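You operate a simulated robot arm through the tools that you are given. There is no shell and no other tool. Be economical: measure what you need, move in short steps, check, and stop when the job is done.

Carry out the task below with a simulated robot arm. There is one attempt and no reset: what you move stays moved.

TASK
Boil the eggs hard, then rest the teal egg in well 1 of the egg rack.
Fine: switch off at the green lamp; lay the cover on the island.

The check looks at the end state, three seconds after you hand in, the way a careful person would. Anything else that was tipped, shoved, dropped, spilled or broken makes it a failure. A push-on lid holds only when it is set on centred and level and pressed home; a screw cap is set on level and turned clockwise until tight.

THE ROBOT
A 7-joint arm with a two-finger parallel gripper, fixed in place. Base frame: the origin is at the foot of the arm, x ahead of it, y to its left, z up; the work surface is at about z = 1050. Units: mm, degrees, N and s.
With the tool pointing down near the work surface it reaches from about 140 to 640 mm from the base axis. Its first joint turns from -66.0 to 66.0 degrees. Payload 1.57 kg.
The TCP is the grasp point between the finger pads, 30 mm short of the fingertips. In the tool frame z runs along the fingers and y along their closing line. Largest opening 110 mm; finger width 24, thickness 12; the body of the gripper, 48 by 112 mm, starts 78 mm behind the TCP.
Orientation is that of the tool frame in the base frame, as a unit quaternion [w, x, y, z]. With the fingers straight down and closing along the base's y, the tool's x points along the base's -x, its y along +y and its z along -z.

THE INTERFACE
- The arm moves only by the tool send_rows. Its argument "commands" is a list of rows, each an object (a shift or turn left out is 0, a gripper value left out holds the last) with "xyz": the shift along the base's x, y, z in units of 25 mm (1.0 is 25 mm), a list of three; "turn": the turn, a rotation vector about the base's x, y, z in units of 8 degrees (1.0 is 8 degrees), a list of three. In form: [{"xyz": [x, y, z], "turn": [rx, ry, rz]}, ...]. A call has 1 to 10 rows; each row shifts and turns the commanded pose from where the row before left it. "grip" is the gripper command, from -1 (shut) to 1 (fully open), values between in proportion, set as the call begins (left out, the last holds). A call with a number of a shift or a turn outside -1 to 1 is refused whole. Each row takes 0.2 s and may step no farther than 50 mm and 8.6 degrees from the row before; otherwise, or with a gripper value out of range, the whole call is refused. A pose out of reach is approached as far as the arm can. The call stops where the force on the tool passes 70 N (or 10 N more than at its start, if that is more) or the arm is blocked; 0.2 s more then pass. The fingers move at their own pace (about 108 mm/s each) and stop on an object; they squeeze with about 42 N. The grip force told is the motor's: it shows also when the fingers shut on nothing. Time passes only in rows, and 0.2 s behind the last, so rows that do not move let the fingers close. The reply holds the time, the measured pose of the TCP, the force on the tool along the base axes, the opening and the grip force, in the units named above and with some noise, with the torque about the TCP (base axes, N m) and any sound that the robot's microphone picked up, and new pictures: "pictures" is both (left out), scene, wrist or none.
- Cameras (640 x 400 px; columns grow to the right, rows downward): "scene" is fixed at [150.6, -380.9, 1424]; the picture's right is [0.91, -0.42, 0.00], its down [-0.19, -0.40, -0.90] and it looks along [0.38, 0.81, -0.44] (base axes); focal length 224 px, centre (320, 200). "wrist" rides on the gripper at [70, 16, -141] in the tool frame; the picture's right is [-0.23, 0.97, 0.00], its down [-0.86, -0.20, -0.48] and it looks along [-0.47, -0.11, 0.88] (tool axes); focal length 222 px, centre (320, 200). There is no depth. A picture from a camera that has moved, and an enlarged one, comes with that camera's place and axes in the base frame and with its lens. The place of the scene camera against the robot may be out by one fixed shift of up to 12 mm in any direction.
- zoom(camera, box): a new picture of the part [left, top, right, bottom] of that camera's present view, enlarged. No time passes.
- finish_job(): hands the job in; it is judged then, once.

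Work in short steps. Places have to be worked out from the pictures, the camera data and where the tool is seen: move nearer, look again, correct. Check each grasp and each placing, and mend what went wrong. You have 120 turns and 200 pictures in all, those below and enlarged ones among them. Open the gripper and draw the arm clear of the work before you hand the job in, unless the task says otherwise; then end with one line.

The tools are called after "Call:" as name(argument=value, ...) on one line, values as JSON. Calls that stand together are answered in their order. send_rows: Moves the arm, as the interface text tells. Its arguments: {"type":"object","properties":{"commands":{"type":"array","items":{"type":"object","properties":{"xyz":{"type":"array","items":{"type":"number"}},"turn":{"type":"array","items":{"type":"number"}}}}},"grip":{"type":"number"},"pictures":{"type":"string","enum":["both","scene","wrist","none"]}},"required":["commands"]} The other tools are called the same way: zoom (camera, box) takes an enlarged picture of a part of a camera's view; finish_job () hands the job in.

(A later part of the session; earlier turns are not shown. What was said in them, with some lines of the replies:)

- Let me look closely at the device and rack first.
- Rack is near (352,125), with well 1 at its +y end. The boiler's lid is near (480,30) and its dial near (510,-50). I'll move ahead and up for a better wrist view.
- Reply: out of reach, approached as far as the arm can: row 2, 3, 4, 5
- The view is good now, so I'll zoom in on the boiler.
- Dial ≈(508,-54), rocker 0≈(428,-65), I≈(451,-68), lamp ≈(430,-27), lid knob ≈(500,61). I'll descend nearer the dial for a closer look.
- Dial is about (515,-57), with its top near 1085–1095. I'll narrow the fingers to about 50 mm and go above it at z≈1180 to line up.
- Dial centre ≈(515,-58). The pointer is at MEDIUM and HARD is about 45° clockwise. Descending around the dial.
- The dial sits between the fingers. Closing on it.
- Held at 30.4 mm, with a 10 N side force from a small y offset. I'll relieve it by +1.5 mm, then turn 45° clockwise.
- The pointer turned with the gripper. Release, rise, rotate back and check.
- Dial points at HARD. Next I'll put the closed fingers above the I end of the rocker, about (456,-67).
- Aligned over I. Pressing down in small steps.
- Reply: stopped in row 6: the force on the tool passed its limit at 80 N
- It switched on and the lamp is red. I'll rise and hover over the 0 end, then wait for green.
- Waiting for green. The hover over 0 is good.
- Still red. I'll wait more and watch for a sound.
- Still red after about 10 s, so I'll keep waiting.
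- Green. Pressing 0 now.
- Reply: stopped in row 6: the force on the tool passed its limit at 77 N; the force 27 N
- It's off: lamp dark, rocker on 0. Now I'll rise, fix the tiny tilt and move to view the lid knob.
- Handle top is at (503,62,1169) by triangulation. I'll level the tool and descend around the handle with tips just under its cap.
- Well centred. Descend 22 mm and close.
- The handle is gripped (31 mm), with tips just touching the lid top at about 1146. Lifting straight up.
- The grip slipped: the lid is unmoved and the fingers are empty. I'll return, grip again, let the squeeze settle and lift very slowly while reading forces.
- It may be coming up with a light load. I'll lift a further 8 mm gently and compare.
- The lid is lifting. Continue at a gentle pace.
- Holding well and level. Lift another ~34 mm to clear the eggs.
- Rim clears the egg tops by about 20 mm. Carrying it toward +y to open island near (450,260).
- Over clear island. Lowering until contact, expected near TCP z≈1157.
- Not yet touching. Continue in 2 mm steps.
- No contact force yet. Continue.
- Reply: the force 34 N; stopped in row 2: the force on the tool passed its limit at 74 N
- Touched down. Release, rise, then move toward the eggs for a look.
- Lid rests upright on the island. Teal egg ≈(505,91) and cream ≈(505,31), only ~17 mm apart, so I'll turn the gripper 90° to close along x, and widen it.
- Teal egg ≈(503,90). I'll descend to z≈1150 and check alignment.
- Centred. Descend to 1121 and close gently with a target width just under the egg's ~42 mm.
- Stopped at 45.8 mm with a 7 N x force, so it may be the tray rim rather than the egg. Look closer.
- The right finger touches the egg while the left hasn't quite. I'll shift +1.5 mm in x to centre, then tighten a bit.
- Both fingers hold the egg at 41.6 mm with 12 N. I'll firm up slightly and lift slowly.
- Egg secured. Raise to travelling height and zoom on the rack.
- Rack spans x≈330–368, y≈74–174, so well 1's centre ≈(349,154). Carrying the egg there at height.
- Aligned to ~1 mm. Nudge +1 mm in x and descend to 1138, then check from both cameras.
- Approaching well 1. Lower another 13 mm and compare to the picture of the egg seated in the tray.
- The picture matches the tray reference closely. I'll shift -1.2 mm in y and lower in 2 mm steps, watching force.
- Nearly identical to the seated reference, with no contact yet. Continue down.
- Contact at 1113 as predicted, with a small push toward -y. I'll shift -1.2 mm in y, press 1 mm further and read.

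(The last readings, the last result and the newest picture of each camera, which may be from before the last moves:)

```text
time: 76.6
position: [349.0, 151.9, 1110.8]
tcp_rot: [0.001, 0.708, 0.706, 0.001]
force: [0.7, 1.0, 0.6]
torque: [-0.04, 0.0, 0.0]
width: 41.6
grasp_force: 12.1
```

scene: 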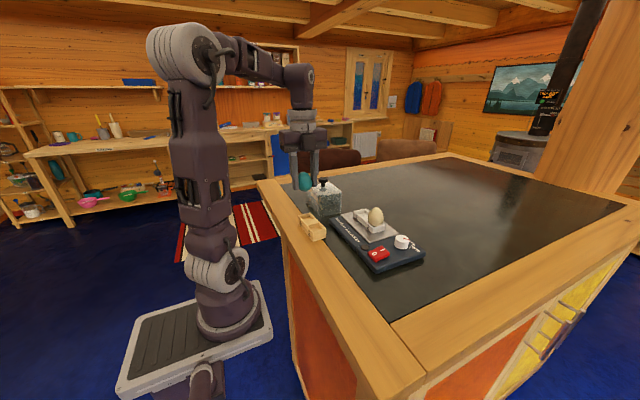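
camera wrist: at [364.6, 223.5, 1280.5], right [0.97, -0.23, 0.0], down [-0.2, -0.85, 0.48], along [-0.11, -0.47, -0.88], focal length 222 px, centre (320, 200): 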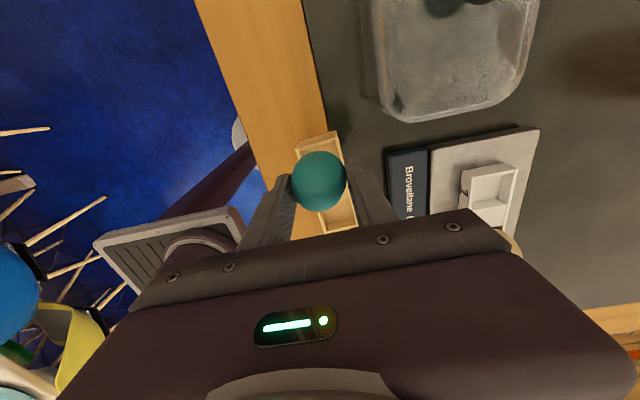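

Contact freed up, so it was resting on the rim and now is better centred. Lower further in 1 mm steps.

Call:
send_rows(commands=[{"xyz": [0, 0, -0.04]}, {}], pictures="none")

Call:
send_rows(commands=[{"xyz": [0, 0, -0.04]}, {}], pictures="none")

Call:
zoom(camera="scene", box=[280, 170, 350, 250])

Call:
zoom(camera="wrist", box=[270, 130, 380, 220])

```text
time: 77.2
position: [350.4, 152.1, 1110.1]
tcp_rot: [0.001, 0.708, 0.706, 0.001]
force: [0.8, 1.4, 4.7]
torque: [0.05, -0.03, 0.01]
width: 41.8
grasp_force: 11.9
```

```text
time: 77.8
position: [349.8, 151.1, 1110.0]
tcp_rot: [0.002, 0.708, 0.706, 0.001]
force: [2.0, 2.2, 11.6]
torque: [0.05, -0.05, 0.01]
width: 41.9
grasp_force: 11.6
```

```text
5.00 times, centred on (315, 210) of scene
camera zoom: at [150.6, -380.9, 1424.0], right [0.91, -0.42, 0.0], down [-0.19, -0.4, -0.9], along [0.38, 0.81, -0.44], focal length 1119 px, centre (345, 150)
```

zoom: 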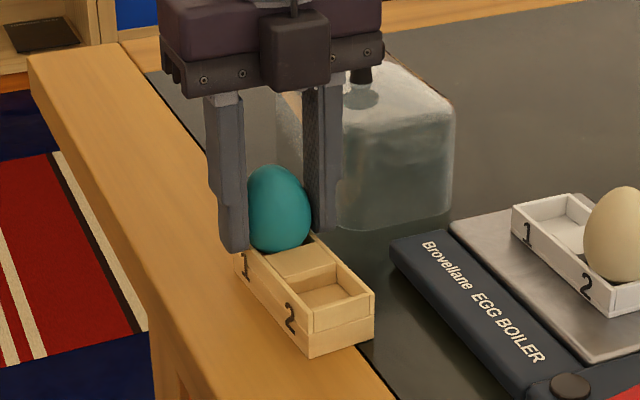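

```text
4.44 times, centred on (325, 175) of wrist
camera zoom: at [364.1, 220.8, 1251.4], right [0.97, -0.23, 0.0], down [-0.2, -0.85, 0.48], along [-0.11, -0.47, -0.88], focal length 987 px, centre (298, 311)
```

zoom: 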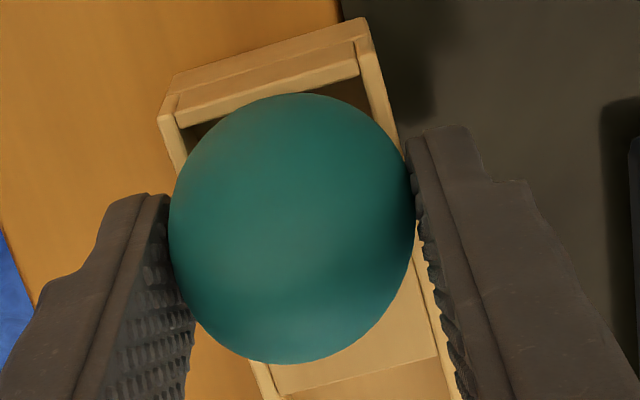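

Egg is seated (12 N contact). Unload slightly and open gently.

Call:
send_rows(commands=[{"xyz": [0, 0.02, 0.04]}, {}], grip=-0.28, pictures="none")

Call:
send_rows(commands=[{}, {}], grip=-0.18, pictures="none")

Call:
zoom(camera="scene", box=[280, 170, 350, 250])

Call:
zoom(camera="wrist", box=[270, 130, 380, 220])

```text
time: 78.4
position: [348.4, 152.4, 1110.8]
tcp_rot: [0.001, 0.708, 0.706, -0.001]
force: [-0.3, 0.4, -0.8]
torque: [-0.02, 0.01, 0.02]
width: 41.5
grasp_force: 12.5
```

```text
time: 79.0
position: [348.5, 152.2, 1112.0]
tcp_rot: [0.001, 0.708, 0.707, 0.001]
force: [1.0, 0.0, 0.2]
torque: [0.0, 0.01, 0.0]
width: 45.0
grasp_force: 0.2
```

```text
5.00 times, centred on (315, 210) of scene
camera zoom: at [150.6, -380.9, 1424.0], right [0.91, -0.42, 0.0], down [-0.19, -0.4, -0.9], along [0.38, 0.81, -0.44], focal length 1119 px, centre (345, 150)
```

zoom: 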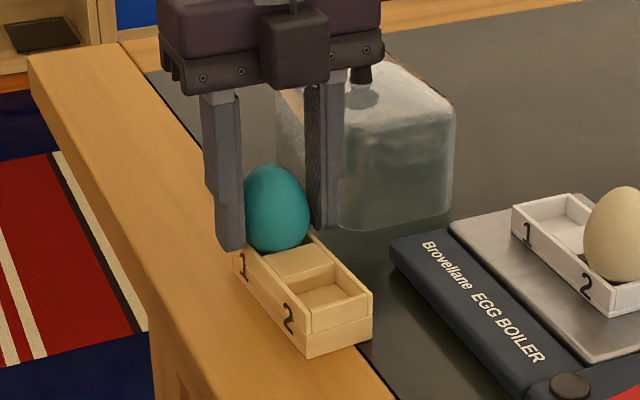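

```text
4.44 times, centred on (325, 175) of wrist
camera zoom: at [364.0, 221.3, 1252.4], right [0.97, -0.23, 0.0], down [-0.2, -0.85, 0.48], along [-0.11, -0.47, -0.88], focal length 987 px, centre (298, 311)
```

zoom: 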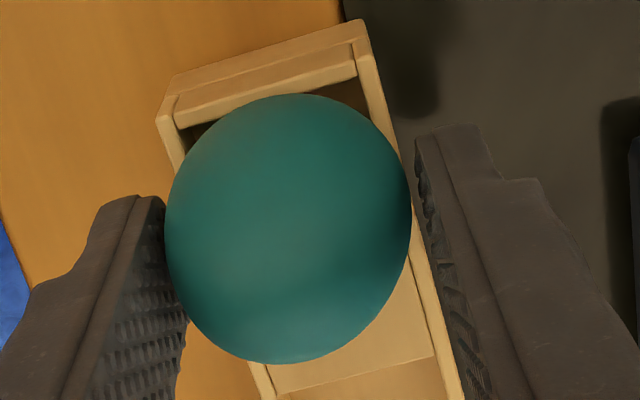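

The egg stands in well 1. Open wider and rise straight up.

Call:
send_rows(commands=[{}, {}], grip=0.15, pictures="none")

Call:
send_rows(commands=[{"xyz": [0, 0, 0.3]}, {"xyz": [0, 0, 0.6]}, {"xyz": [0, 0, 1]}, {"xyz": [0, 0, 1]}, {"xyz": [0, 0, 1]}, {"xyz": [0, 0, 1]}, {"xyz": [0, 0, 1]}, {}], pictures="both")

Call:
zoom(camera="scene", box=[280, 165, 440, 275])

Call:
zoom(camera="wrist", box=[270, 90, 380, 210])

```text
time: 79.6
position: [347.9, 152.9, 1111.1]
tcp_rot: [0.001, 0.707, 0.707, 0.001]
force: [0.3, -0.4, 0.3]
torque: [0.01, -0.02, 0.02]
width: 63.1
grasp_force: 0.0
```

```text
time: 81.4
position: [351.6, 153.2, 1258.9]
tcp_rot: [0.001, 0.708, 0.706, 0.001]
force: [0.7, 0.4, -0.3]
torque: [-0.01, 0.01, 0.03]
width: 63.3
grasp_force: 0.0
camera wrist: at [365.9, 221.3, 1400.7], right [0.97, -0.23, 0.0], down [-0.2, -0.85, 0.48], along [-0.11, -0.47, -0.88], focal length 222 px, centre (320, 200)
```

scene: 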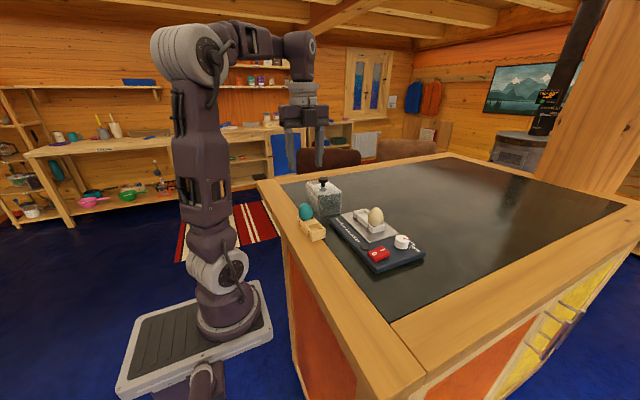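
wrist: 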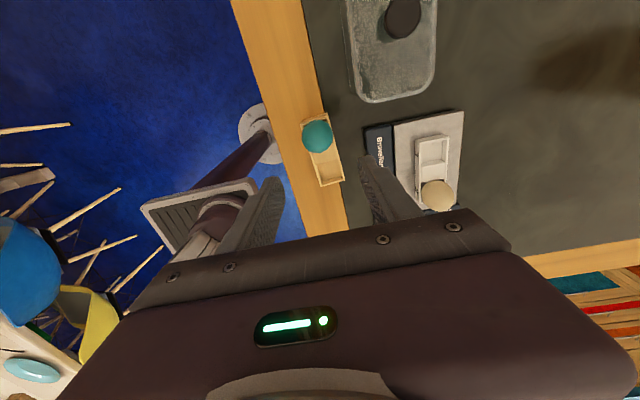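

```text
3.64 times, centred on (360, 220) of scene
camera zoom: at [150.6, -380.9, 1424.0], right [0.91, -0.42, 0.0], down [-0.19, -0.4, -0.9], along [0.38, 0.81, -0.44], focal length 814 px, centre (174, 127)
```

zoom: 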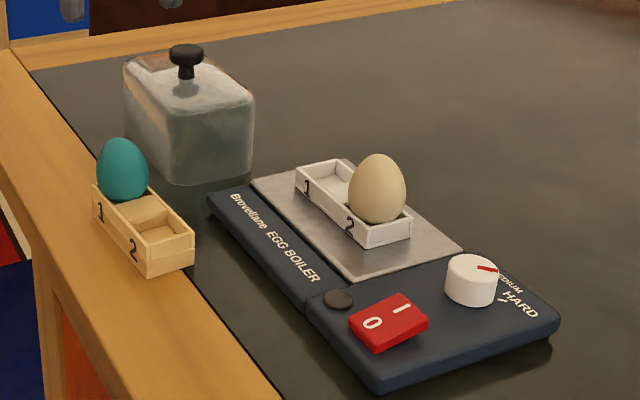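

```text
3.33 times, centred on (325, 150) of wrist
camera zoom: at [365.9, 221.3, 1400.7], right [0.97, -0.23, 0.0], down [-0.2, -0.85, 0.48], along [-0.11, -0.47, -0.88], focal length 740 px, centre (303, 367)
```

zoom: 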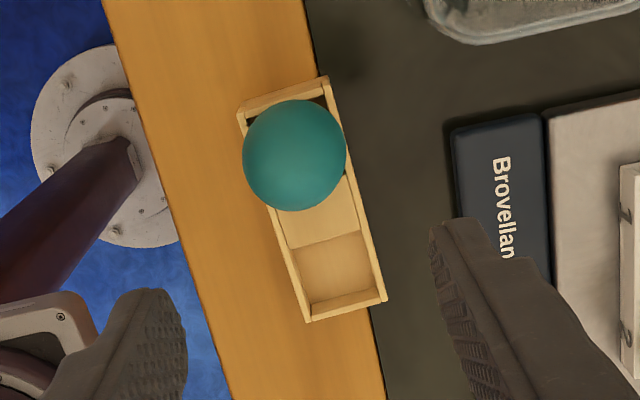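

The teal egg stands in well 1, the cover is on the island, the boiler is off and the arm is clear. Handing in.

Call:
finish_job()

```text
The job is handed in.
```

The eggs were boiled on HARD and the boiler was switched off once the lamp showed green; the cover is on the island, the teal egg is in well 1 of the rack, and the arm is clear.
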